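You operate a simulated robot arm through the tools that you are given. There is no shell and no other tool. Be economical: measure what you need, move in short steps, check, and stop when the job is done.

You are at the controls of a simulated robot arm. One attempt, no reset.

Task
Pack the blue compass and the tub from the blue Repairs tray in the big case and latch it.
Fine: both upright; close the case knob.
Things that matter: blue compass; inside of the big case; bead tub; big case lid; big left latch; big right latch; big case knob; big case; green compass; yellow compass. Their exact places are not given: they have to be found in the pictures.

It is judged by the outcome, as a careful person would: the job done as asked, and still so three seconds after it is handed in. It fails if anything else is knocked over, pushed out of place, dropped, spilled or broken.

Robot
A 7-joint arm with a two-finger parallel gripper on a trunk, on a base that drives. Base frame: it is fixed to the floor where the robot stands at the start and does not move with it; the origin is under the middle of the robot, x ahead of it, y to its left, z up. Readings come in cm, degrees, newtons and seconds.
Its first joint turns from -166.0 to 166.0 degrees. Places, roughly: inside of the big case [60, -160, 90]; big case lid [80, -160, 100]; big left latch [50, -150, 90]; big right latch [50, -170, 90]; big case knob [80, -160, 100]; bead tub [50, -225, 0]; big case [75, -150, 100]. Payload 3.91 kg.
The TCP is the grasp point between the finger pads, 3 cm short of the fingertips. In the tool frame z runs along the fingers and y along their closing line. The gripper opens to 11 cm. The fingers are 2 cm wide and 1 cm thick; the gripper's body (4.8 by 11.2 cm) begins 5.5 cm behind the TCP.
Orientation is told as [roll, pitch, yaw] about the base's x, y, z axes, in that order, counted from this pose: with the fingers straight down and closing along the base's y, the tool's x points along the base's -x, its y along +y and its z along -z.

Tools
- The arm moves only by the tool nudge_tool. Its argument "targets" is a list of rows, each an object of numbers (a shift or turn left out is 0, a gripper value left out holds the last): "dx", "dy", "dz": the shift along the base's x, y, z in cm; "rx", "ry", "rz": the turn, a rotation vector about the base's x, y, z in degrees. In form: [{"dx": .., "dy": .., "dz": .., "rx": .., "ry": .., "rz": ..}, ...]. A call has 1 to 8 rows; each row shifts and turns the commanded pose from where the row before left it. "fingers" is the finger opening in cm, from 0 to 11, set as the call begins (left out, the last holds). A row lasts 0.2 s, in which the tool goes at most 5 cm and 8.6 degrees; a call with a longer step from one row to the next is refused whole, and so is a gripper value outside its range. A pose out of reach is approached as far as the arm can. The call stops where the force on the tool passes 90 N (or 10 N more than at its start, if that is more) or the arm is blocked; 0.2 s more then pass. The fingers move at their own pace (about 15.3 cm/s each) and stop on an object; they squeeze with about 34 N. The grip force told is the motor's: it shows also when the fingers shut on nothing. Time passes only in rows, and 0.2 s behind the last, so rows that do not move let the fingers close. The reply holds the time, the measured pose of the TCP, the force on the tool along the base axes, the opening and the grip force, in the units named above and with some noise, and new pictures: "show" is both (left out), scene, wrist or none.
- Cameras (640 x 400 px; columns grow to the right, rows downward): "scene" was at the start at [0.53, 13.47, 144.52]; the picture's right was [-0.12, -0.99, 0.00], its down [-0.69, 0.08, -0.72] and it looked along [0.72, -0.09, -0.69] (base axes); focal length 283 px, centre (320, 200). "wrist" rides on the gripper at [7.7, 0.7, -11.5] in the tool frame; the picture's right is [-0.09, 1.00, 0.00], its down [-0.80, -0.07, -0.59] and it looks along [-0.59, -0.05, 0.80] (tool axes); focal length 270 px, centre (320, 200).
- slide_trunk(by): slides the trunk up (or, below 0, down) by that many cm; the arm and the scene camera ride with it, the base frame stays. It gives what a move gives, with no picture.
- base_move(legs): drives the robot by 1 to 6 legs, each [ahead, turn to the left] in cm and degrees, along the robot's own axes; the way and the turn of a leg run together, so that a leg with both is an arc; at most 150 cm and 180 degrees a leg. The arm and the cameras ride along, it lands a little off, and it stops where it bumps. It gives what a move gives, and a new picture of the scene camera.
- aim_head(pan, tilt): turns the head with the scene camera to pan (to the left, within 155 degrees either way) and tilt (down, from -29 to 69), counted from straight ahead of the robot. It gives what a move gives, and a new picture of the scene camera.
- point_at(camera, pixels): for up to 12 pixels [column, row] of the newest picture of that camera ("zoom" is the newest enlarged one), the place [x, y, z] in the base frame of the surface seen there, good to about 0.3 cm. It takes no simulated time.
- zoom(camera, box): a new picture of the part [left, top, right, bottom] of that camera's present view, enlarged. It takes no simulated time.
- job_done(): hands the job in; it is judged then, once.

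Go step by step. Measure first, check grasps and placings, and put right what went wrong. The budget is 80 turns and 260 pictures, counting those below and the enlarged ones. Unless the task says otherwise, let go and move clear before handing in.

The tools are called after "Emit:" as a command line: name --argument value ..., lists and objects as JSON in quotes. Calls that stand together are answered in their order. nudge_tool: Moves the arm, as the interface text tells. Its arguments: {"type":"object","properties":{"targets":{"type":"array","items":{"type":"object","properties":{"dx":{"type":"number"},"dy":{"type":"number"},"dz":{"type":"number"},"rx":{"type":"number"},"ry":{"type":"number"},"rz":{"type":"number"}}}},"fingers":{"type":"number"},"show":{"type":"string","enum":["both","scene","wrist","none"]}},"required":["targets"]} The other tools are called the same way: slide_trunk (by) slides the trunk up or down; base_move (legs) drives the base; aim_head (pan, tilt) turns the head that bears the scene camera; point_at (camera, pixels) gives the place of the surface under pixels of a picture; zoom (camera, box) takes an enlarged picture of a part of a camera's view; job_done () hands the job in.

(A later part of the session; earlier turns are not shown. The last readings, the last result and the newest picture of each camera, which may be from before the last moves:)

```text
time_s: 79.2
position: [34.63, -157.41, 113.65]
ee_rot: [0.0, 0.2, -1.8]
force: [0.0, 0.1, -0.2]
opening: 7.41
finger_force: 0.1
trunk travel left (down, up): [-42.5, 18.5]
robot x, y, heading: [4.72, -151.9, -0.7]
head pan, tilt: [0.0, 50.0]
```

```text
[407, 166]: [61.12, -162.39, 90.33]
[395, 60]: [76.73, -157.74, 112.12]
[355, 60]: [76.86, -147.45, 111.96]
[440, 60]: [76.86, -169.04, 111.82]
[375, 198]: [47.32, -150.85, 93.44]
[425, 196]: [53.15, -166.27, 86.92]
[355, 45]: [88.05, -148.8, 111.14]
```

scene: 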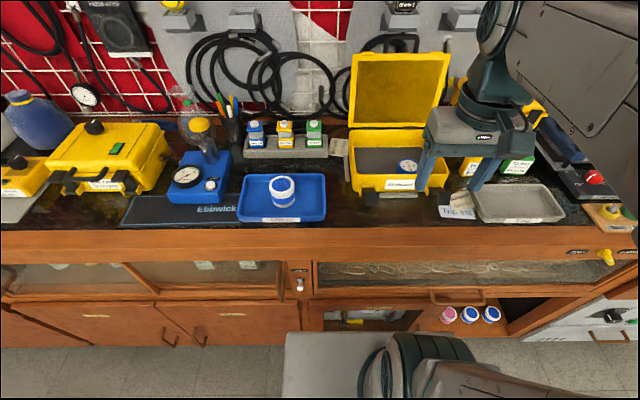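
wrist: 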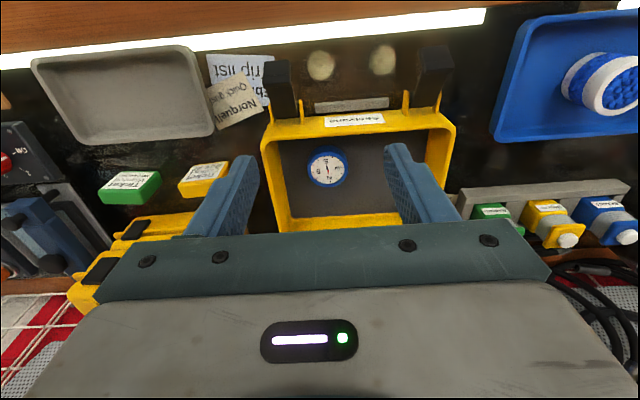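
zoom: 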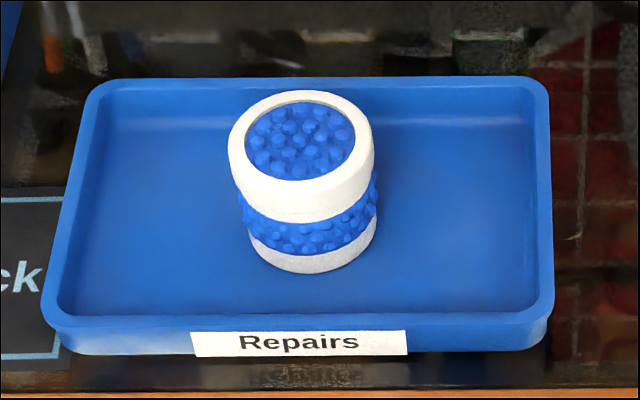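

The tub is centred at (52.2, -128.8), about 5.4 cm wide, with its top at 93.2. I will move above it at height.

Emit:
nudge_tool --targets '[{"dx": 2.2, "dy": 3.6, "rz": 1.8}, {"dx": 2.2, "dy": 3.6}, {"dx": 2.2, "dy": 3.6}, {"dx": 2.2, "dy": 3.6}, {"dx": 2.2, "dy": 3.6}, {"dx": 2.2, "dy": 3.6}, {"dx": 2.2, "dy": 3.6}, {"dx": 2.2, "dy": 3.6}]' --fingers 8.5 --show "none"

Emit:
nudge_tool --targets '[{"dz": -4.5}, {"dz": -4.5}, {"dz": -3}, {}]'

```text
time_s: 81.0
position: [52.2, -128.4, 113.34]
ee_rot: [-0.1, 0.3, 0.0]
force: [0.9, 1.1, 0.1]
opening: 8.49
finger_force: 0.0
trunk travel left (down, up): [-42.5, 18.5]
robot x, y, heading: [4.28, -152.11, -1.3]
head pan, tilt: [0.0, 50.0]
```

```text
time_s: 82.0
position: [52.07, -128.52, 101.31]
ee_rot: [-0.1, 0.2, 0.0]
force: [0.1, -0.3, 0.0]
opening: 8.51
finger_force: 0.1
trunk travel left (down, up): [-42.5, 18.5]
robot x, y, heading: [4.28, -152.12, -1.1]
head pan, tilt: [0.0, 50.0]
```

scene: 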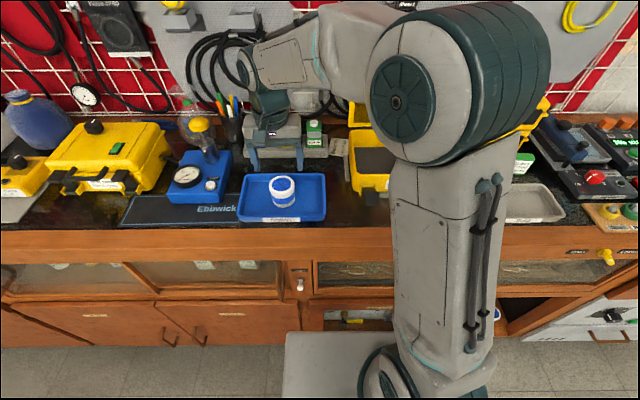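
wrist: 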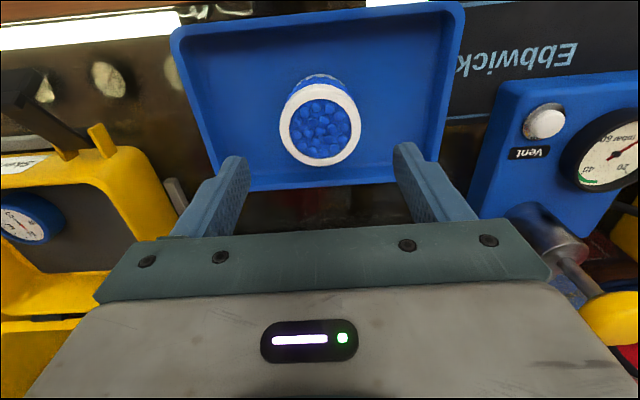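

The tub (320,120) is centred between the fingers. I will go down to z 91.3 and close.

Emit:
nudge_tool --targets '[{"dz": -4.5, "dx": 0.2, "dy": -0.2}, {"dz": -3.5}, {"dz": -2}, {}]' --show "wrist"

Emit:
nudge_tool --targets '[{}, {}, {}, {}]' --fingers 3.5 --show "wrist"

```text
time_s: 83.0
position: [52.43, -128.86, 91.51]
ee_rot: [0.0, 0.1, 0.0]
force: [0.2, -0.1, -0.4]
opening: 8.5
finger_force: 0.1
trunk travel left (down, up): [-42.5, 18.5]
robot x, y, heading: [4.57, -152.18, -0.9]
head pan, tilt: [0.0, 50.0]
```

wrist: 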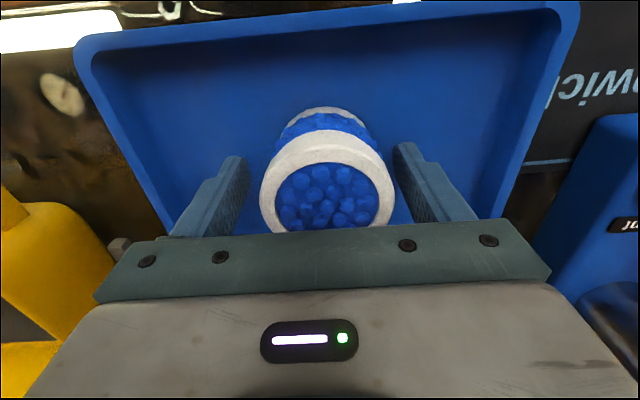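

```text
time_s: 84.0
position: [52.34, -128.85, 91.53]
ee_rot: [0.0, 0.1, 0.0]
force: [0.5, -0.3, 0.0]
opening: 5.89
finger_force: 34.3
trunk travel left (down, up): [-42.5, 18.5]
robot x, y, heading: [4.29, -151.84, -0.9]
head pan, tilt: [0.0, 50.0]
```

wrist: 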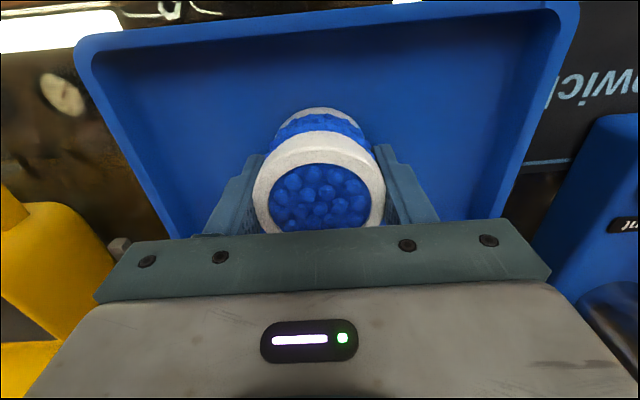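

The tub is held at 5.9 cm and upright. I will lift it gently and carry it level to above (60, -154.1).

Emit:
nudge_tool --targets '[{"dz": 2}, {"dz": 3}, {"dz": 4}, {"dz": 4}, {"dz": 2}, {"dy": -2}, {"dy": -3}, {"dy": -3, "dx": 0.6}]' --show "wrist"

Emit:
nudge_tool --targets '[{"dy": -3, "dx": 1}, {"dy": -3.5, "dx": 1.5}, {"dy": -3.5, "dx": 1.5}, {"dy": -3.2, "dx": 1.5}, {"dy": -2.5, "dx": 1}, {"dy": -1.55, "dx": 0.6}, {}]'

```text
time_s: 85.8
position: [53.04, -136.77, 106.75]
ee_rot: [0.0, 0.2, 0.0]
force: [0.7, 0.6, -0.7]
opening: 5.89
finger_force: 34.1
trunk travel left (down, up): [-42.5, 18.5]
robot x, y, heading: [4.31, -152.16, -1.1]
head pan, tilt: [0.0, 50.0]
```

wrist: 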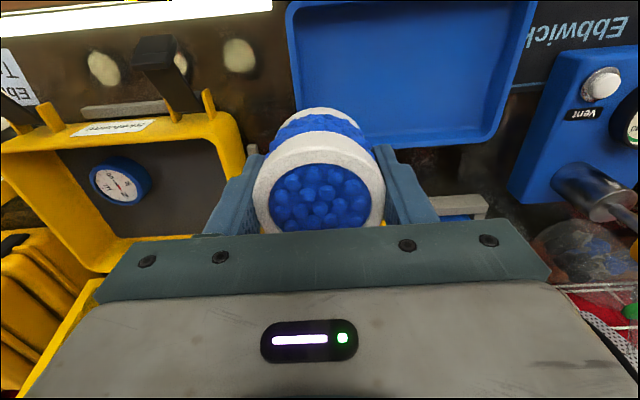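

```text
time_s: 87.4
position: [60.25, -154.11, 106.72]
ee_rot: [0.0, 0.4, 0.0]
force: [0.0, 0.2, 0.2]
opening: 5.89
finger_force: 34.2
trunk travel left (down, up): [-42.5, 18.5]
robot x, y, heading: [4.69, -152.42, -0.6]
head pan, tilt: [0.0, 50.0]
```

scene: 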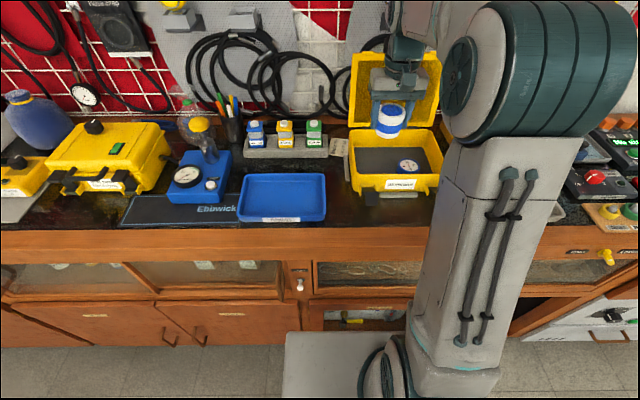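
wrist: 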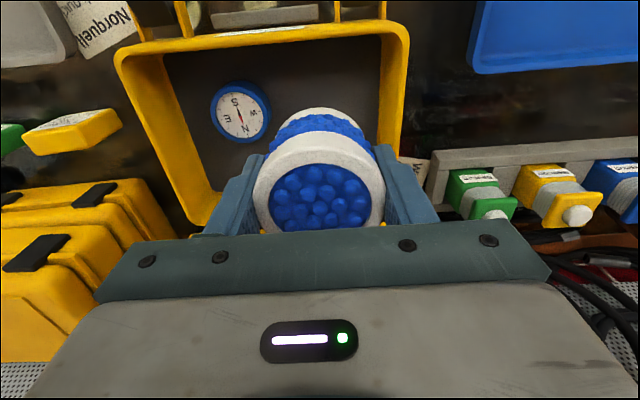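

The tub hangs above the left half and the compass is clear at (240,112). I will lower in two stages.

Emit:
nudge_tool --targets '[{"dz": -4}, {"dz": -4}, {"dz": -3}, {}]' --show "wrist"

Emit:
point_at --camera "wrist" --pixels '[[200, 120], [260, 160], [440, 100], [420, 60], [550, 40]]'

```text
time_s: 88.4
position: [60.09, -153.94, 95.69]
ee_rot: [-0.1, 0.2, 0.0]
force: [0.1, -0.6, -1.0]
opening: 5.86
finger_force: 33.5
trunk travel left (down, up): [-42.5, 18.5]
robot x, y, heading: [4.42, -152.13, -0.8]
head pan, tilt: [0.0, 50.0]
```

wrist: 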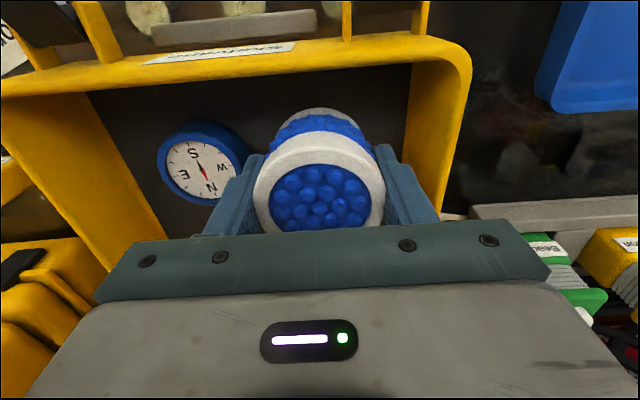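

```text
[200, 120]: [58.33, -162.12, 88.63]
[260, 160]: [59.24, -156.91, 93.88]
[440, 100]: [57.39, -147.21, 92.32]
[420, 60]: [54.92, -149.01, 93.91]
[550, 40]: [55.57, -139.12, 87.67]
```

There is about 1.5 cm to the compass and 1 cm to the wall. I will lower onto the floor slowly.

Emit:
nudge_tool --targets '[{"dz": -2}, {"dz": -1}, {"dz": -0.3}, {"dz": -0.2}, {}]' --show "wrist"

```text
time_s: 89.6
position: [60.0, -154.09, 92.23]
ee_rot: [-0.1, 0.1, -0.1]
force: [-0.8, 0.4, 10.3]
opening: 5.88
finger_force: 34.2
trunk travel left (down, up): [-42.5, 18.5]
robot x, y, heading: [4.56, -152.41, -0.8]
head pan, tilt: [0.0, 50.0]
```

wrist: 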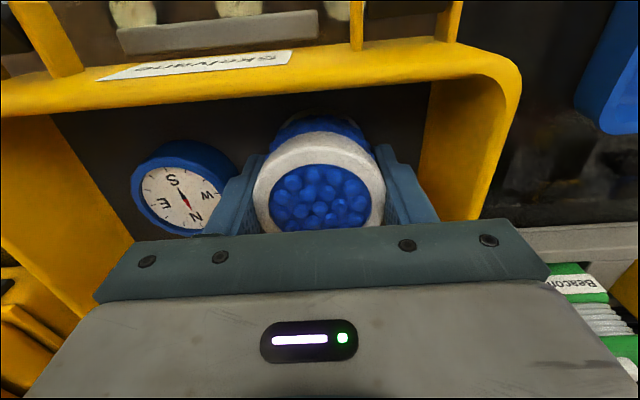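

The tub touches the floor with 10 N. I will open to 7.0 and rise straight up.

Emit:
nudge_tool --targets '[{}, {}, {}]' --fingers 6.9 --show "none"

Emit:
nudge_tool --targets '[{"dz": 2}, {"dz": 3}, {"dz": 4}, {"dz": 5}, {"dz": 5}, {"dx": -4.5}, {"dx": -4.5}, {"dx": -4.5}]' --show "none"

Emit:
nudge_tool --targets '[{"dx": -4.5, "dy": 2}, {"dy": 4.5}, {"dy": 4.5}, {"dy": 4.5}, {"dy": 4.5}, {}]'

```text
time_s: 90.4
position: [59.92, -154.0, 92.12]
ee_rot: [0.0, 0.2, 0.0]
force: [0.0, 0.0, 0.3]
opening: 6.87
finger_force: 0.0
trunk travel left (down, up): [-42.5, 18.5]
robot x, y, heading: [4.48, -152.37, -0.9]
head pan, tilt: [0.0, 50.0]
```

```text
time_s: 92.2
position: [46.66, -154.27, 111.15]
ee_rot: [0.1, 0.2, 0.0]
force: [0.0, -0.3, -1.1]
opening: 6.93
finger_force: 0.1
trunk travel left (down, up): [-42.5, 18.5]
robot x, y, heading: [4.36, -152.28, -1.0]
head pan, tilt: [0.0, 50.0]
```

```text
time_s: 93.6
position: [41.99, -134.09, 111.13]
ee_rot: [0.0, 0.2, 0.0]
force: [0.2, -0.5, -0.3]
opening: 6.92
finger_force: 0.0
trunk travel left (down, up): [-42.5, 18.5]
robot x, y, heading: [4.65, -152.31, -0.9]
head pan, tilt: [0.0, 50.0]
```

scene: 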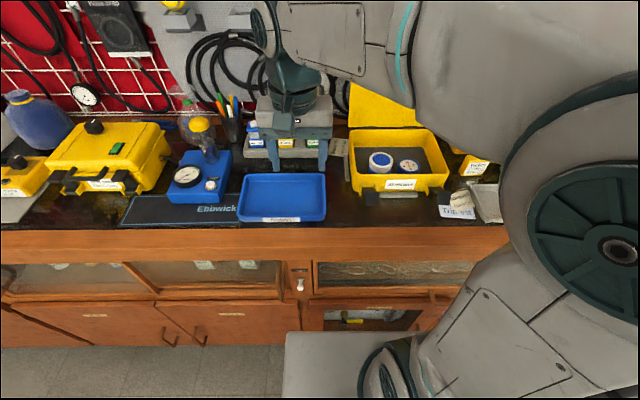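
wrist: 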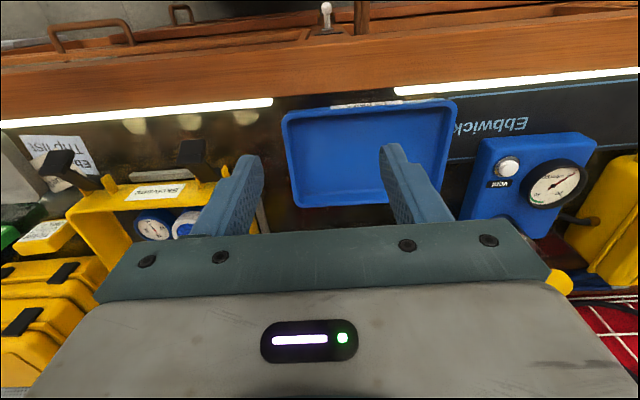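

Both lie upright in the case (380,160) and (408,166). Now I'll look at the lid and its handle with the head raised.

Emit:
nudge_tool --targets '[{"dx": -4}, {"dx": -4}, {}]' --show "none"

Emit:
aim_head --pan -20 --tilt 32

Emit:
zoom --camera "scene" --box '[220, 60, 400, 260]'

```text
time_s: 94.4
position: [34.02, -134.05, 111.06]
ee_rot: [0.1, 0.2, 0.0]
force: [0.3, -0.7, -0.7]
opening: 6.89
finger_force: 0.1
trunk travel left (down, up): [-42.5, 18.5]
robot x, y, heading: [4.57, -152.25, -0.7]
head pan, tilt: [0.0, 50.0]
```

```text
time_s: 95.2
position: [34.05, -133.92, 111.04]
ee_rot: [0.0, 0.2, 0.0]
force: [0.7, -0.4, 0.7]
opening: 6.91
finger_force: 0.1
trunk travel left (down, up): [-42.5, 18.5]
robot x, y, heading: [4.29, -151.92, -1.3]
head pan, tilt: [-20.0, 32.0]
```

scene: 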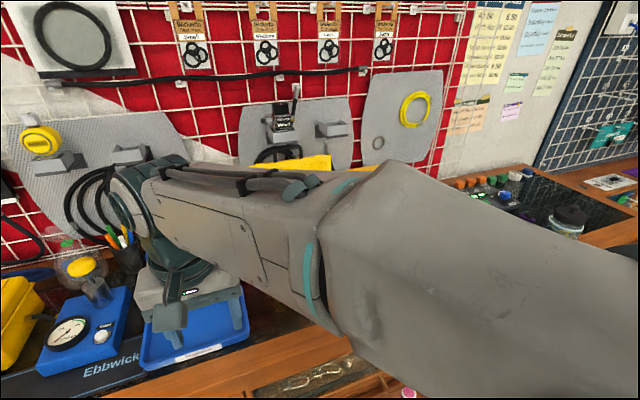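

```text
2.00 times, centred on (310, 160) of scene
```

zoom: 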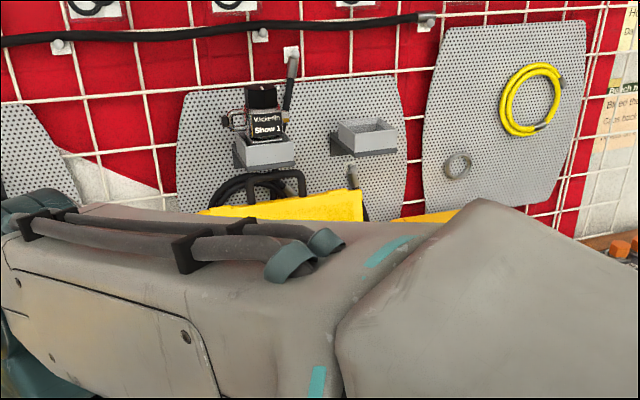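

The arm blocks the view, so I will swing the tool to the right side (y about -176).

Emit:
nudge_tool --targets '[{"dy": -4.9}, {"dy": -4.9}, {"dy": -4.9}, {"dy": -4.9}, {"dy": -4.9}, {"dy": -4.9}, {"dy": -4.9}, {"dy": -4.9}]' --show "none"

Emit:
aim_head --pan -12 --tilt 36

Emit:
zoom --camera "scene" --box '[260, 60, 400, 240]'

```text
time_s: 97.0
position: [34.37, -173.33, 111.2]
ee_rot: [-0.1, 0.2, -0.1]
force: [0.3, 0.0, 0.0]
opening: 6.9
finger_force: 0.1
trunk travel left (down, up): [-42.5, 18.5]
robot x, y, heading: [4.87, -151.86, -1.0]
head pan, tilt: [-20.0, 32.0]
```

```text
time_s: 97.7
position: [34.34, -173.15, 111.07]
ee_rot: [0.0, 0.2, 0.0]
force: [-0.6, -0.4, -0.6]
opening: 6.91
finger_force: 0.1
trunk travel left (down, up): [-42.5, 18.5]
robot x, y, heading: [4.46, -152.23, -0.9]
head pan, tilt: [-12.0, 36.0]
```

scene: 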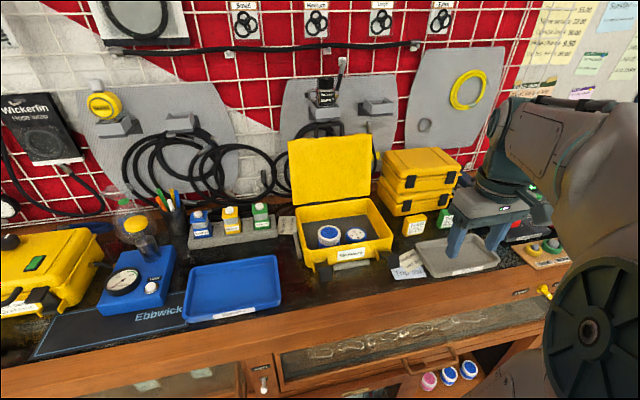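

```text
2.22 times, centred on (330, 150) of scene
```

zoom: 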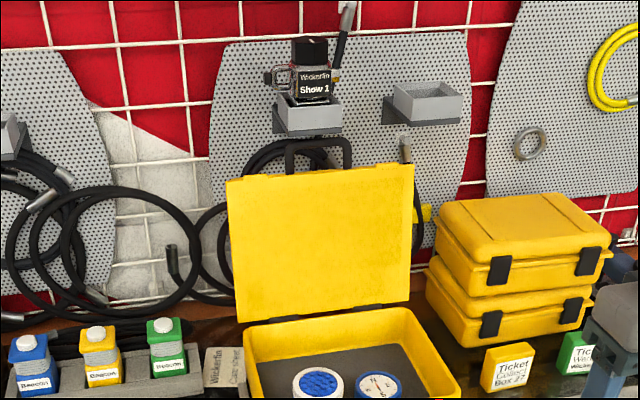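

The handle bar is visible at zoom (318,141) on the lid's top edge. I will measure it.

Emit:
zoom --camera "scene" --box '[280, 110, 380, 172]'

Emit:
point_at --camera "zoom" --pixels '[[215, 88], [250, 84], [285, 82], [190, 120], [325, 120], [190, 150], [325, 150], [80, 190], [560, 160], [250, 176], [100, 300], [540, 300]]'

```text
6.40 times, centred on (330, 141) of scene
```

zoom: 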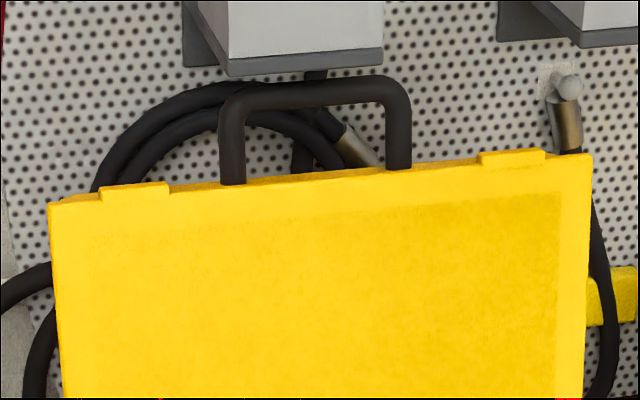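

```text
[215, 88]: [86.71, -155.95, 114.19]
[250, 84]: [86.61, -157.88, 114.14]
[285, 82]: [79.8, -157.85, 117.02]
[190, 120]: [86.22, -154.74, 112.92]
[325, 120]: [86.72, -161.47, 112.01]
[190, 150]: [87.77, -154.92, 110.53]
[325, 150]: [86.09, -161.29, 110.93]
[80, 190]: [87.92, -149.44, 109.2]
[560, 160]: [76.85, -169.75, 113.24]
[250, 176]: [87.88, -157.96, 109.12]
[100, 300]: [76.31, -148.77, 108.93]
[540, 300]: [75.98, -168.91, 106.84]
```

Emit:
point_at --camera "zoom" --pixels '[[280, 97], [310, 94], [350, 90], [233, 130], [233, 170], [398, 120], [398, 160], [140, 190], [515, 158], [310, 175], [232, 100], [395, 95]]'

```text
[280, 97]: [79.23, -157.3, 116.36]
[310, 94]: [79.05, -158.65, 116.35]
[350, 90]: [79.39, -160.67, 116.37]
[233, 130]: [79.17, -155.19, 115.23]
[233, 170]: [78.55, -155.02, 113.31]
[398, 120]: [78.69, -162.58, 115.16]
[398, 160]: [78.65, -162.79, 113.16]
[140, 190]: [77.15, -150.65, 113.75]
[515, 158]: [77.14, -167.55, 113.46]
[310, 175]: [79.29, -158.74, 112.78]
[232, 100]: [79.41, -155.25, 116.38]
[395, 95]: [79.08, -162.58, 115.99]
```

The handle bar is at (79.5, -158.8, 116), with its posts at y -155 and -162.8. I will point the tool forward to clamp the two posts from outside, tilting first in free air.

Emit:
nudge_tool --targets '[{"dx": 1.5, "dy": 1.8, "dz": 0.6, "ry": -8.5}, {"dx": 1.5, "dy": 1.8, "dz": 0.6, "ry": -8.5}, {"dx": 1.5, "dy": 1.8, "dz": 0.6, "ry": -8.5}, {"dx": 1.5, "dy": 1.8, "dz": 0.6, "ry": -8.5}, {"dx": 1.5, "dy": 1.8, "dz": 0.6, "ry": -8.5}, {"dx": 1.5, "dy": 1.8, "dz": 0.6, "ry": -8.5}, {"dx": 1.5, "dy": 1.8, "dz": 0.6, "ry": -8.5}, {"dx": 1.5, "dy": 1.8, "dz": 0.6, "ry": -8.5}]' --fingers 11

```text
time_s: 99.5
position: [47.08, -159.11, 113.77]
ee_rot: [-1.5, -64.1, 1.0]
force: [-0.5, -0.5, -0.3]
opening: 11.01
finger_force: 0.1
trunk travel left (down, up): [-42.5, 18.5]
robot x, y, heading: [4.78, -151.99, -1.2]
head pan, tilt: [-12.0, 36.0]
```

scene: 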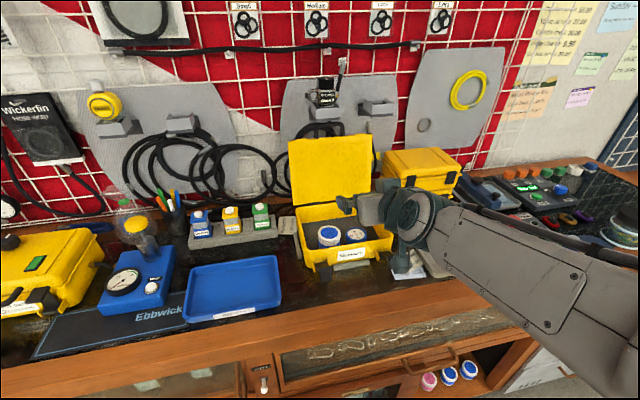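
wrist: 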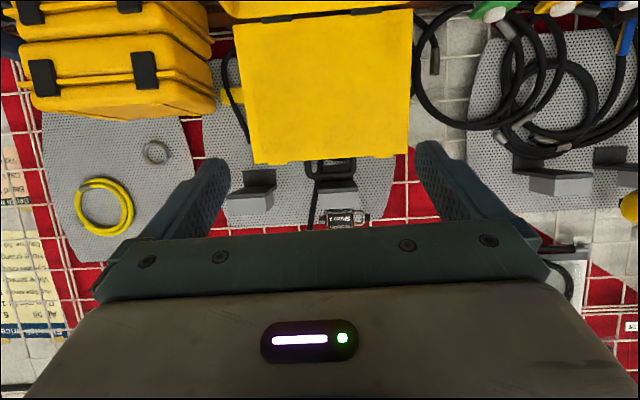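

The tool points forward and the lid's top and handle are seen at (330,165). I will tilt a little more and advance toward the handle.

Emit:
nudge_tool --targets '[{"dx": 4, "dz": 1, "ry": -8}, {"dx": 4, "dz": 0.6}, {"dx": 4}, {"dx": 4}, {"dx": 3}, {}]'

```text
time_s: 100.9
position: [65.1, -158.83, 117.47]
ee_rot: [-0.1, -75.7, 0.1]
force: [0.3, -1.3, -0.2]
opening: 10.98
finger_force: 0.1
trunk travel left (down, up): [-42.5, 18.5]
robot x, y, heading: [4.17, -152.43, -1.1]
head pan, tilt: [-12.0, 36.0]
```

scene: 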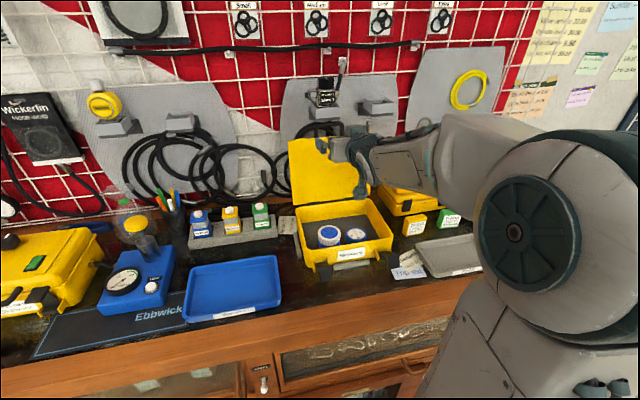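
wrist: 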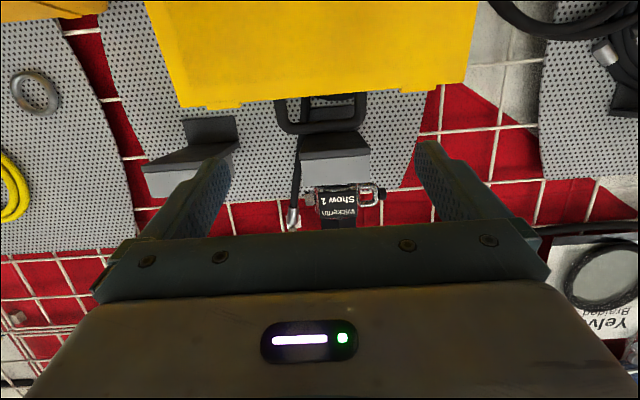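

Handle at (320,115) is centred between the fingers. I will measure the shelf and box behind it (335,155) so the fingertips don't hit them.

Emit:
point_at --camera "wrist" --pixels '[[335, 140], [335, 165], [345, 183], [345, 205], [187, 180], [280, 115], [362, 108], [320, 129], [300, 205], [293, 222], [209, 132]]'

```text
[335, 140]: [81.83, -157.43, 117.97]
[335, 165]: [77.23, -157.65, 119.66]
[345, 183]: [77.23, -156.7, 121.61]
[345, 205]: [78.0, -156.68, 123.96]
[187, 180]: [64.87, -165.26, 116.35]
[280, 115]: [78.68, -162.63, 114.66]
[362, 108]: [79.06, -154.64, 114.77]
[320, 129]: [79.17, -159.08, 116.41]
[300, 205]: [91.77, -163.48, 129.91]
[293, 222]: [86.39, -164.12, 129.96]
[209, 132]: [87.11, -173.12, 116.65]
```

The box's shelf starts at x 77.2 and z 118, just above the handle. I will level the tool, drop to z 115 and slide the fingers around the handle posts.

Emit:
nudge_tool --targets '[{"dx": 1, "dz": -2.5, "ry": -8, "dy": 0.2}, {"dx": 4}, {"dx": 3.5}, {}]' --show "wrist"

```text
time_s: 101.9
position: [73.64, -158.45, 115.0]
ee_rot: [0.3, -83.8, -0.3]
force: [0.7, 0.6, -0.3]
opening: 10.99
finger_force: 0.1
trunk travel left (down, up): [-42.5, 18.5]
robot x, y, heading: [4.28, -152.15, -1.2]
head pan, tilt: [-12.0, 36.0]
```

wrist: 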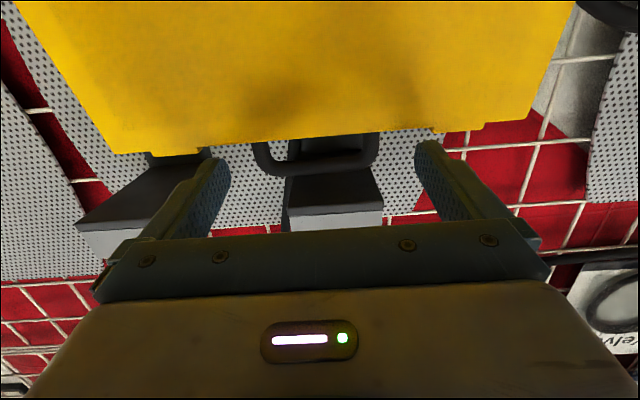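

The left finger looks near another grey bracket (140,205). I will measure it before sliding in.

Emit:
point_at --camera "wrist" --pixels '[[100, 235], [130, 205], [165, 180], [195, 158], [330, 215], [256, 155], [376, 150], [320, 165], [205, 152], [430, 135]]'

```text
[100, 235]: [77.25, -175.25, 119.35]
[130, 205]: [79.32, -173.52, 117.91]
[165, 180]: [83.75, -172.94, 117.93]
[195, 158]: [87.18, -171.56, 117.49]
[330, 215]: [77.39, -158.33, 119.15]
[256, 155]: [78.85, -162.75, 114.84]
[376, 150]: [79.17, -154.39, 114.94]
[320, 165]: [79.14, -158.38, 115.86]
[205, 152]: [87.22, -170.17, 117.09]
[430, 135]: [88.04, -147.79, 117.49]
```

That bracket lies at y beyond -170, so it is clear. I will slide 5 cm ahead and close on the posts.

Emit:
nudge_tool --targets '[{"dx": 2.5, "dy": -0.1}, {"dx": 2.4}, {}]' --show "none"

Emit:
nudge_tool --targets '[{}, {}, {}]' --fingers 7

```text
time_s: 102.7
position: [78.46, -158.8, 114.98]
ee_rot: [0.2, -83.8, -0.2]
force: [0.3, -0.4, 0.2]
opening: 11.0
finger_force: 0.2
trunk travel left (down, up): [-42.5, 18.5]
robot x, y, heading: [4.45, -152.1, -0.9]
head pan, tilt: [-12.0, 36.0]
```

```text
time_s: 103.5
position: [78.59, -158.86, 115.02]
ee_rot: [0.2, -83.9, -0.2]
force: [2.3, -0.5, -0.1]
opening: 8.74
finger_force: 34.6
trunk travel left (down, up): [-42.5, 18.5]
robot x, y, heading: [4.47, -152.08, -1.2]
head pan, tilt: [-12.0, 36.0]
```

scene: 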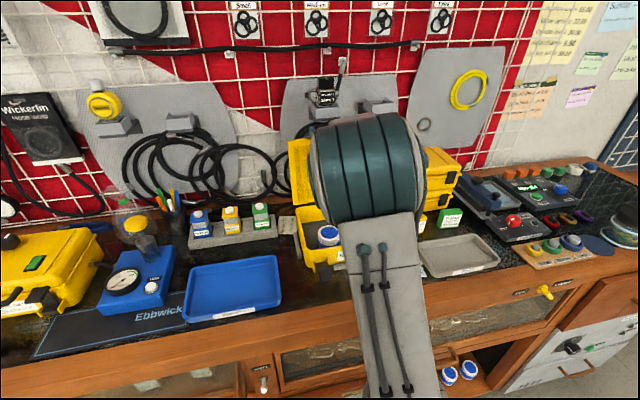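
wrist: 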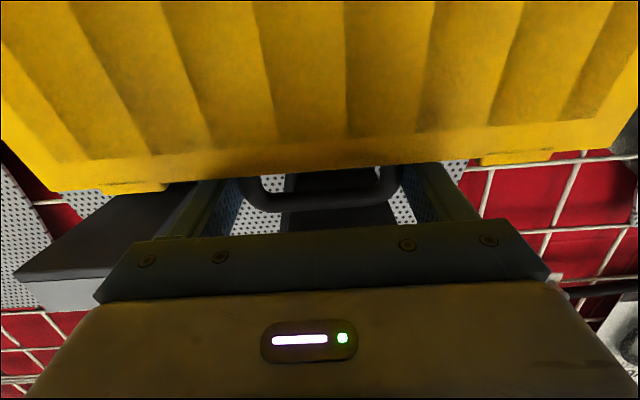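

The handle is clamped, but as the lid swings the tips would hit the lid's edge. I will regrip with only the last centimetre of the fingers on the posts.

Emit:
nudge_tool --targets '[{}, {"dx": -1.6, "dz": 0.3}, {}]' --fingers 9.8 --show "none"

Emit:
nudge_tool --targets '[{}, {}, {}]' --fingers 7 --show "wrist"

```text
time_s: 104.3
position: [76.84, -158.79, 115.33]
ee_rot: [0.0, -83.7, 0.0]
force: [0.0, 0.4, 0.5]
opening: 9.81
finger_force: 0.0
trunk travel left (down, up): [-42.5, 18.5]
robot x, y, heading: [4.54, -152.3, -1.0]
head pan, tilt: [-12.0, 36.0]
```

```text
time_s: 105.1
position: [76.85, -158.68, 115.24]
ee_rot: [0.0, -83.8, 0.1]
force: [-2.4, 1.5, -0.5]
opening: 8.76
finger_force: 33.5
trunk travel left (down, up): [-42.5, 18.5]
robot x, y, heading: [4.47, -152.16, -1.1]
head pan, tilt: [-12.0, 36.0]
```

wrist: 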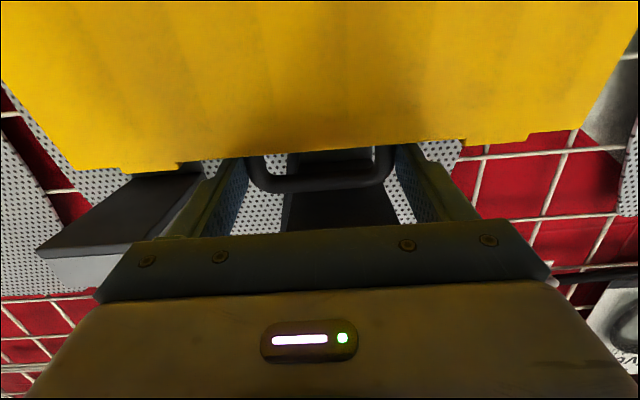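

Regripped at 8.76 by the tips. I will pull the lid along the first 20 degrees of its arc.

Emit:
nudge_tool --targets '[{"dx": -1.86, "dz": 0.55, "ry": 2.5}, {"dx": -1.86, "dz": 0.23, "ry": 2.5}, {"dx": -1.88, "dz": 0.2, "ry": 2.5}, {"dx": -1.87, "dz": -0.1, "ry": 2.5}, {}]'

```text
time_s: 106.3
position: [69.49, -158.77, 116.41]
ee_rot: [0.0, -73.9, -0.1]
force: [2.6, -2.1, 11.2]
opening: 8.72
finger_force: 33.5
trunk travel left (down, up): [-42.5, 18.5]
robot x, y, heading: [4.38, -152.31, -1.1]
head pan, tilt: [-12.0, 36.0]
```

scene: 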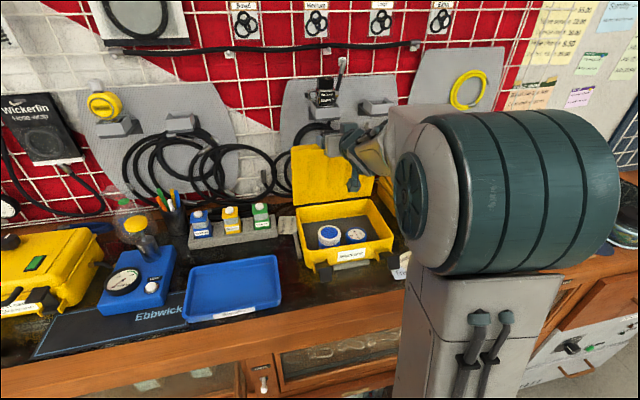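
wrist: 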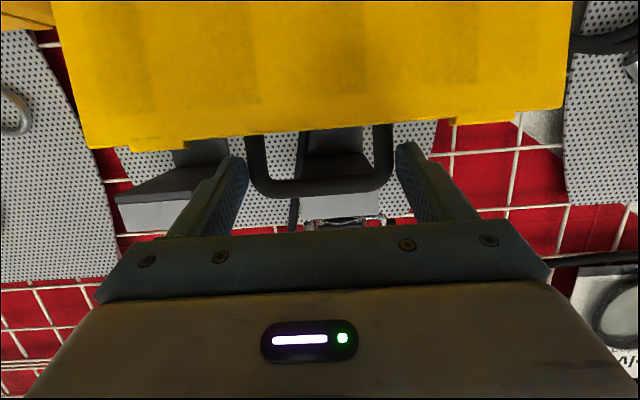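

The lid has come forward with the grip, with only 11 N of force. I will continue the arc to 60 degrees.

Emit:
nudge_tool --targets '[{"dx": -1.84, "dz": -0.15, "ry": 2.5}, {"dx": -1.81, "dz": -0.41, "ry": 2.5}, {"dx": -1.76, "dz": -0.47, "ry": 2.5}, {"dx": -1.7, "dz": -0.73, "ry": 2.5}, {}]' --show "wrist"

```text
time_s: 107.5
position: [62.22, -158.69, 114.35]
ee_rot: [-0.1, -63.7, 0.0]
force: [-3.3, 1.4, 8.1]
opening: 8.71
finger_force: 34.0
trunk travel left (down, up): [-42.5, 18.5]
robot x, y, heading: [4.35, -152.31, -1.1]
head pan, tilt: [-12.0, 36.0]
```

wrist: 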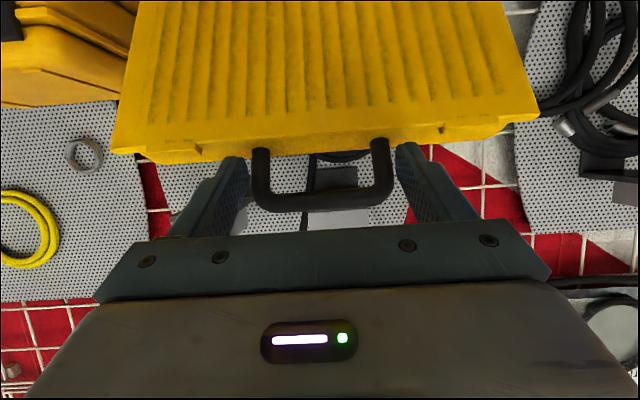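

The grip holds at 40 degrees. Next stretch.

Emit:
nudge_tool --targets '[{"dx": -1.62, "dz": -0.8, "ry": 2.5}, {"dx": -1.53, "dz": -1.0, "ry": 2.5}, {"dx": -1.45, "dz": -1.1, "ry": 2.5}, {"dx": -1.3, "dz": -1.25, "ry": 2.5}, {}]' --show "wrist"

```text
time_s: 108.7
position: [56.48, -158.78, 110.32]
ee_rot: [0.0, -53.7, -0.1]
force: [-1.4, -0.4, -0.6]
opening: 7.02
finger_force: 0.7
trunk travel left (down, up): [-42.5, 18.5]
robot x, y, heading: [4.53, -152.61, -1.1]
head pan, tilt: [-12.0, 36.0]
```

wrist: 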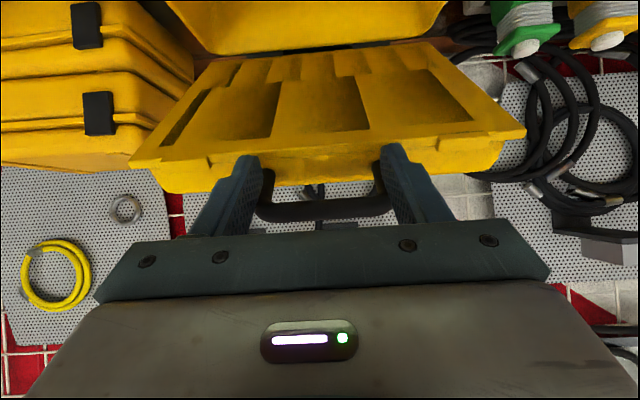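

The fingers slipped off (opening 7.0), yet the lid seems to stay part way rather than fall. I will measure the handle and lid edge.

Emit:
point_at --camera "wrist" --pixels '[[320, 211], [285, 211], [380, 185], [264, 190], [140, 160], [520, 130], [320, 170], [300, 50]]'

Emit:
nudge_tool --targets '[{}]'

```text
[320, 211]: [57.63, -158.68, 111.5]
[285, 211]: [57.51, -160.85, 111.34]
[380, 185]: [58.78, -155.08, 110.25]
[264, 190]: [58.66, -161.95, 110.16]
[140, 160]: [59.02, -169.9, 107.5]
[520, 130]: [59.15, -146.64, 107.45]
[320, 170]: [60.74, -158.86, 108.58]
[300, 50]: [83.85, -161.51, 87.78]
```

```text
time_s: 109.1
position: [56.54, -158.8, 110.26]
ee_rot: [0.0, -53.7, 0.0]
force: [0.0, -0.2, -1.0]
opening: 7.03
finger_force: 0.8
trunk travel left (down, up): [-42.5, 18.5]
robot x, y, heading: [4.26, -152.02, -0.8]
head pan, tilt: [-12.0, 36.0]
```

scene: 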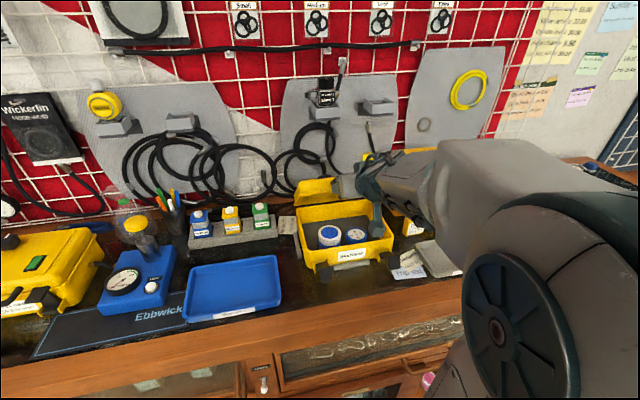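
wrist: 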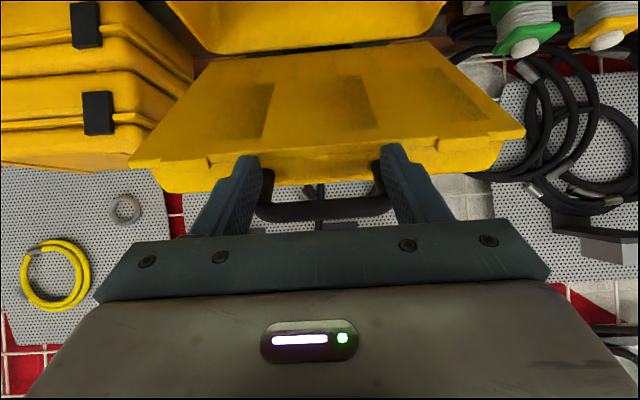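

The hinge holds the lid about 42 degrees above closed. I will draw the fingers out below the handle, rise over the lid and push it down from outside with closed fingers.

Emit:
nudge_tool --targets '[{"dx": -3, "dz": -0.8}, {"dx": -4, "dz": -0.5}, {"dx": -4, "dz": 1}, {"dz": 4.5, "ry": 8}, {"dz": 4.5, "ry": 8}, {"dz": 3, "ry": 7.5}, {}]' --fingers 7

```text
time_s: 110.1
position: [47.08, -149.54, 110.49]
ee_rot: [6.7, -42.3, 11.7]
force: [0.0, -0.6, -0.1]
opening: 7.01
finger_force: 0.0
trunk travel left (down, up): [-42.5, 18.5]
robot x, y, heading: [4.38, -151.8, -0.9]
head pan, tilt: [-12.0, 36.0]
stopped in row 5: the arm was blocked; the commanded pose is now the measured one
```

scene: 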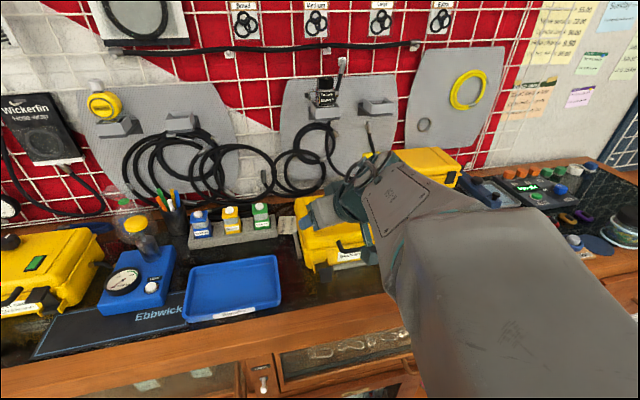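
wrist: 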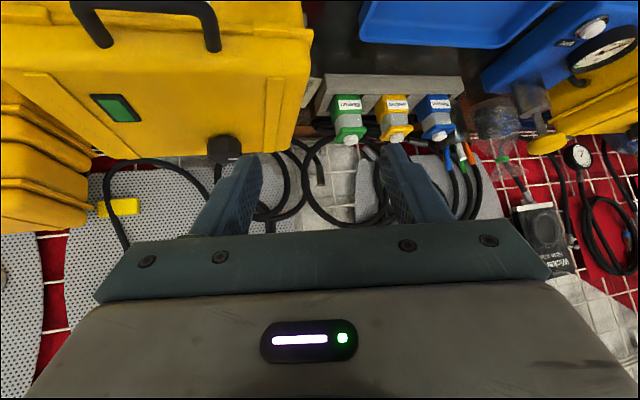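

The lid has come down closed by itself (wrist: handle, green tab, knob at 225,148); the arm hit a joint limit and shifted sideways. I will move up and forward to a comfortable pose and straighten the tool.

Emit:
nudge_tool --targets '[{"dx": 2, "dz": 3}, {"dx": 2, "dz": 3}, {"dz": 2}, {}]' --show "none"

Emit:
zoom --camera "scene" --box '[240, 160, 440, 290]'

```text
time_s: 111.1
position: [51.17, -149.25, 118.49]
ee_rot: [6.4, -42.4, 11.8]
force: [-0.1, -0.5, 0.0]
opening: 7.0
finger_force: 0.1
trunk travel left (down, up): [-42.5, 18.5]
robot x, y, heading: [4.33, -152.28, -0.8]
head pan, tilt: [-12.0, 36.0]
```

```text
3.08 times, centred on (340, 225) of scene
```

zoom: 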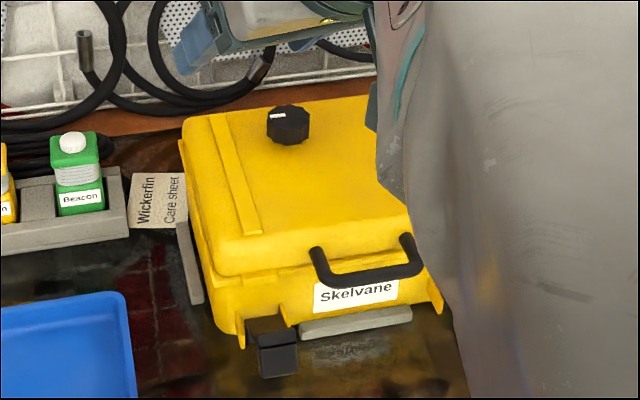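

The lid is down and the knob is visible with its pointer. Next I will straighten the tool in free air.

Emit:
nudge_tool --targets '[{"rz": -6}, {"rz": -5.8}, {"ry": 8}, {"ry": 8}, {"ry": 8}, {"ry": 8}, {"ry": 8}, {"rx": -4, "ry": 2}]'

```text
time_s: 112.9
position: [51.22, -149.3, 118.44]
ee_rot: [2.3, -0.4, 0.1]
force: [0.2, 1.1, 0.0]
opening: 7.0
finger_force: 0.0
trunk travel left (down, up): [-42.5, 18.5]
robot x, y, heading: [4.42, -151.95, -1.0]
head pan, tilt: [-12.0, 36.0]
```

scene: 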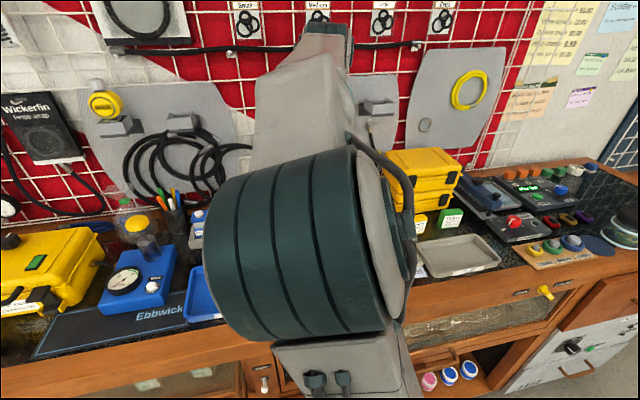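
wrist: 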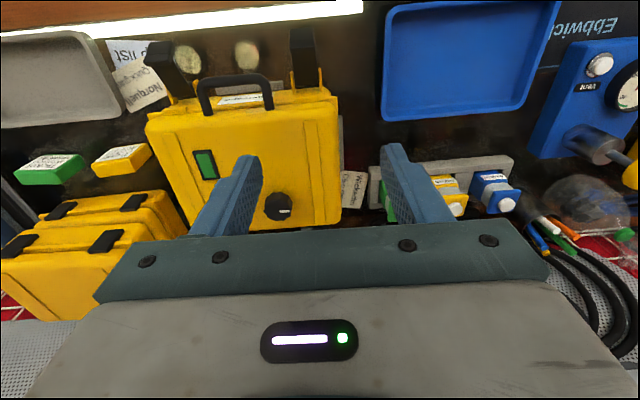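

The tool is upright, and the wrist picture shows both latches sticking out at (302,55) and (170,75). I'll measure them, the knob and the handle.

Emit:
zoom --camera "wrist" --box '[130, 20, 350, 150]'

Emit:
zoom --camera "wrist" --box '[180, 140, 340, 240]'

Emit:
point_at --camera "wrist" --pixels '[[302, 40], [303, 60], [305, 80], [158, 58], [168, 80], [185, 92], [278, 205], [205, 165], [240, 78], [240, 130], [332, 105], [150, 118]]'

```text
2.91 times, centred on (240, 85) of wrist
```

zoom: 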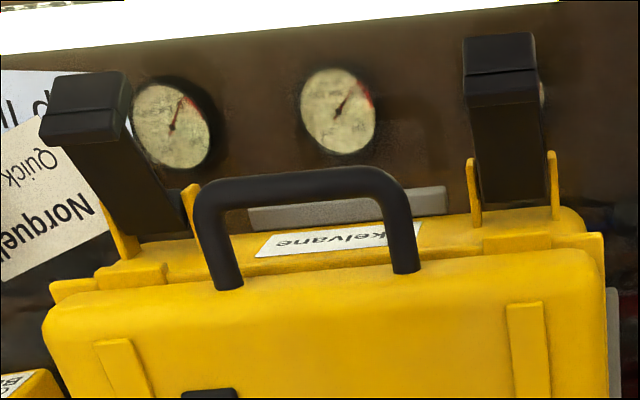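

```text
4.00 times, centred on (260, 190) of wrist
```

zoom: 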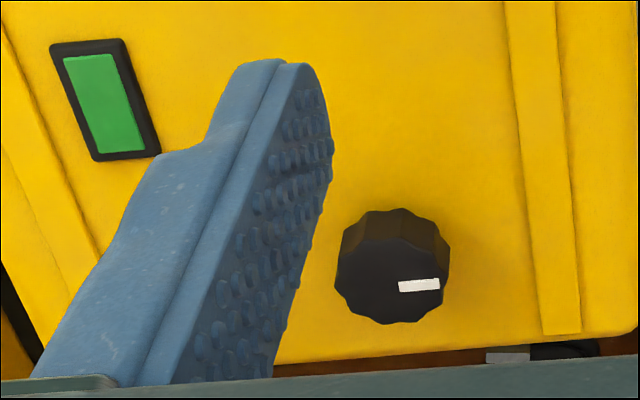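

```text
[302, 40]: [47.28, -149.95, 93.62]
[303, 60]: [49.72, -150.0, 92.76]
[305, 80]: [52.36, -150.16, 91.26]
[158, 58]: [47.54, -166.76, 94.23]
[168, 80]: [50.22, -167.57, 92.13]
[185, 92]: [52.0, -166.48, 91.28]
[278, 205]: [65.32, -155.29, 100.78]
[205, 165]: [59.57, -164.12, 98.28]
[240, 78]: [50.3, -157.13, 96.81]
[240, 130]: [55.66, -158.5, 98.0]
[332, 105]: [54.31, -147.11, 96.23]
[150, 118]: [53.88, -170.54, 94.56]
```

The lid is flush; latch heads are at (47.8,-150,93.6) and (47.8,-167,94), with pivots near x 53, z 91. I will bring the open fingers over the left head to pinch it from above.

Emit:
nudge_tool --targets '[{"dx": -1.6, "dy": -0.4, "dz": -3, "rx": -2.3, "ry": 0.4}, {"dx": -1.6, "dy": -0.3, "dz": -4}, {"dz": -4.5}, {"dz": -4.5}, {"dz": -4}, {}]' --fingers 5.5

```text
time_s: 114.3
position: [48.05, -150.17, 98.34]
ee_rot: [0.0, 0.0, 0.2]
force: [-0.3, -0.2, 0.7]
opening: 5.47
finger_force: 0.0
trunk travel left (down, up): [-42.5, 18.5]
robot x, y, heading: [4.42, -152.01, -1.3]
head pan, tilt: [-12.0, 36.0]
```

scene: 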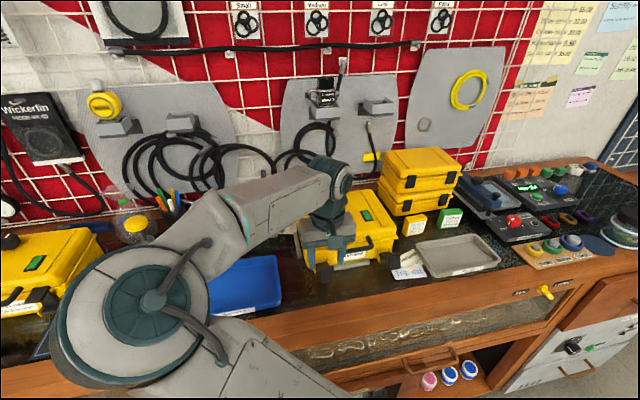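
wrist: 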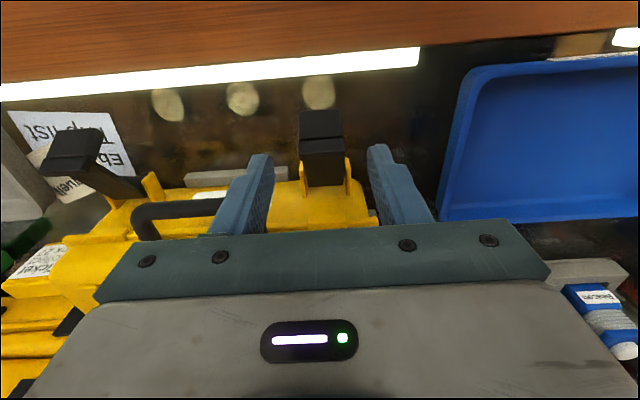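

The left latch head (320,145) is centred between the fingers and the handle is just clear. I will narrow to 4.8, lower 3 cm and close.

Emit:
nudge_tool --targets '[{}, {"dz": -1.6}, {"dz": -1.6}, {}]' --fingers 4.8 --show "none"

Emit:
nudge_tool --targets '[{}, {}, {}]' --fingers 1.5 --show "wrist"

```text
time_s: 115.3
position: [47.87, -150.2, 95.24]
ee_rot: [0.2, 0.1, 0.2]
force: [-0.6, 0.9, -0.3]
opening: 4.82
finger_force: 0.1
trunk travel left (down, up): [-42.5, 18.5]
robot x, y, heading: [4.61, -151.8, -1.2]
head pan, tilt: [-12.0, 36.0]
```

```text
time_s: 116.1
position: [47.88, -150.23, 95.17]
ee_rot: [0.2, 0.0, 0.1]
force: [-0.9, 3.0, 1.2]
opening: 3.0
finger_force: 34.3
trunk travel left (down, up): [-42.5, 18.5]
robot x, y, heading: [4.22, -151.69, -1.1]
head pan, tilt: [-12.0, 36.0]
```

wrist: 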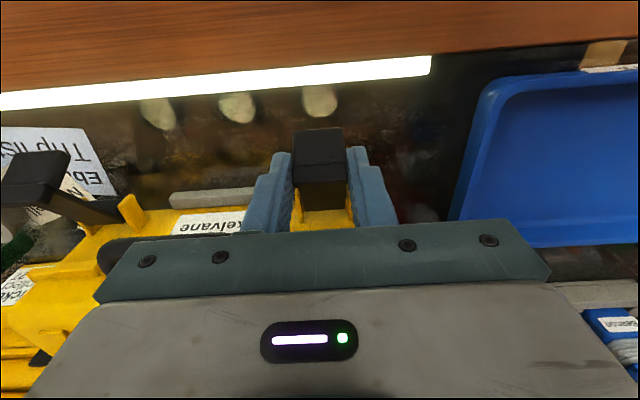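

The latch head is pinched (opening 3.0). I will swing it up along an arc around its pivot.

Emit:
nudge_tool --targets '[{"dx": 0.66, "dz": 1.17}, {"dx": 0.95, "dz": 1.03}, {"dx": 0.82, "dz": 0.57}, {"dx": 0.91, "dz": 0.42}, {}]' --show "wrist"

```text
time_s: 117.3
position: [51.15, -150.3, 98.54]
ee_rot: [0.1, -0.2, 0.3]
force: [-16.4, 4.5, -3.6]
opening: 2.98
finger_force: 33.6
trunk travel left (down, up): [-42.5, 18.5]
robot x, y, heading: [4.59, -152.17, -0.9]
head pan, tilt: [-12.0, 36.0]
```

wrist: 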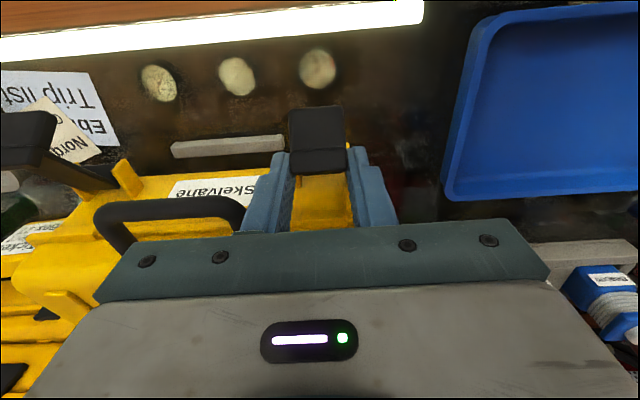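

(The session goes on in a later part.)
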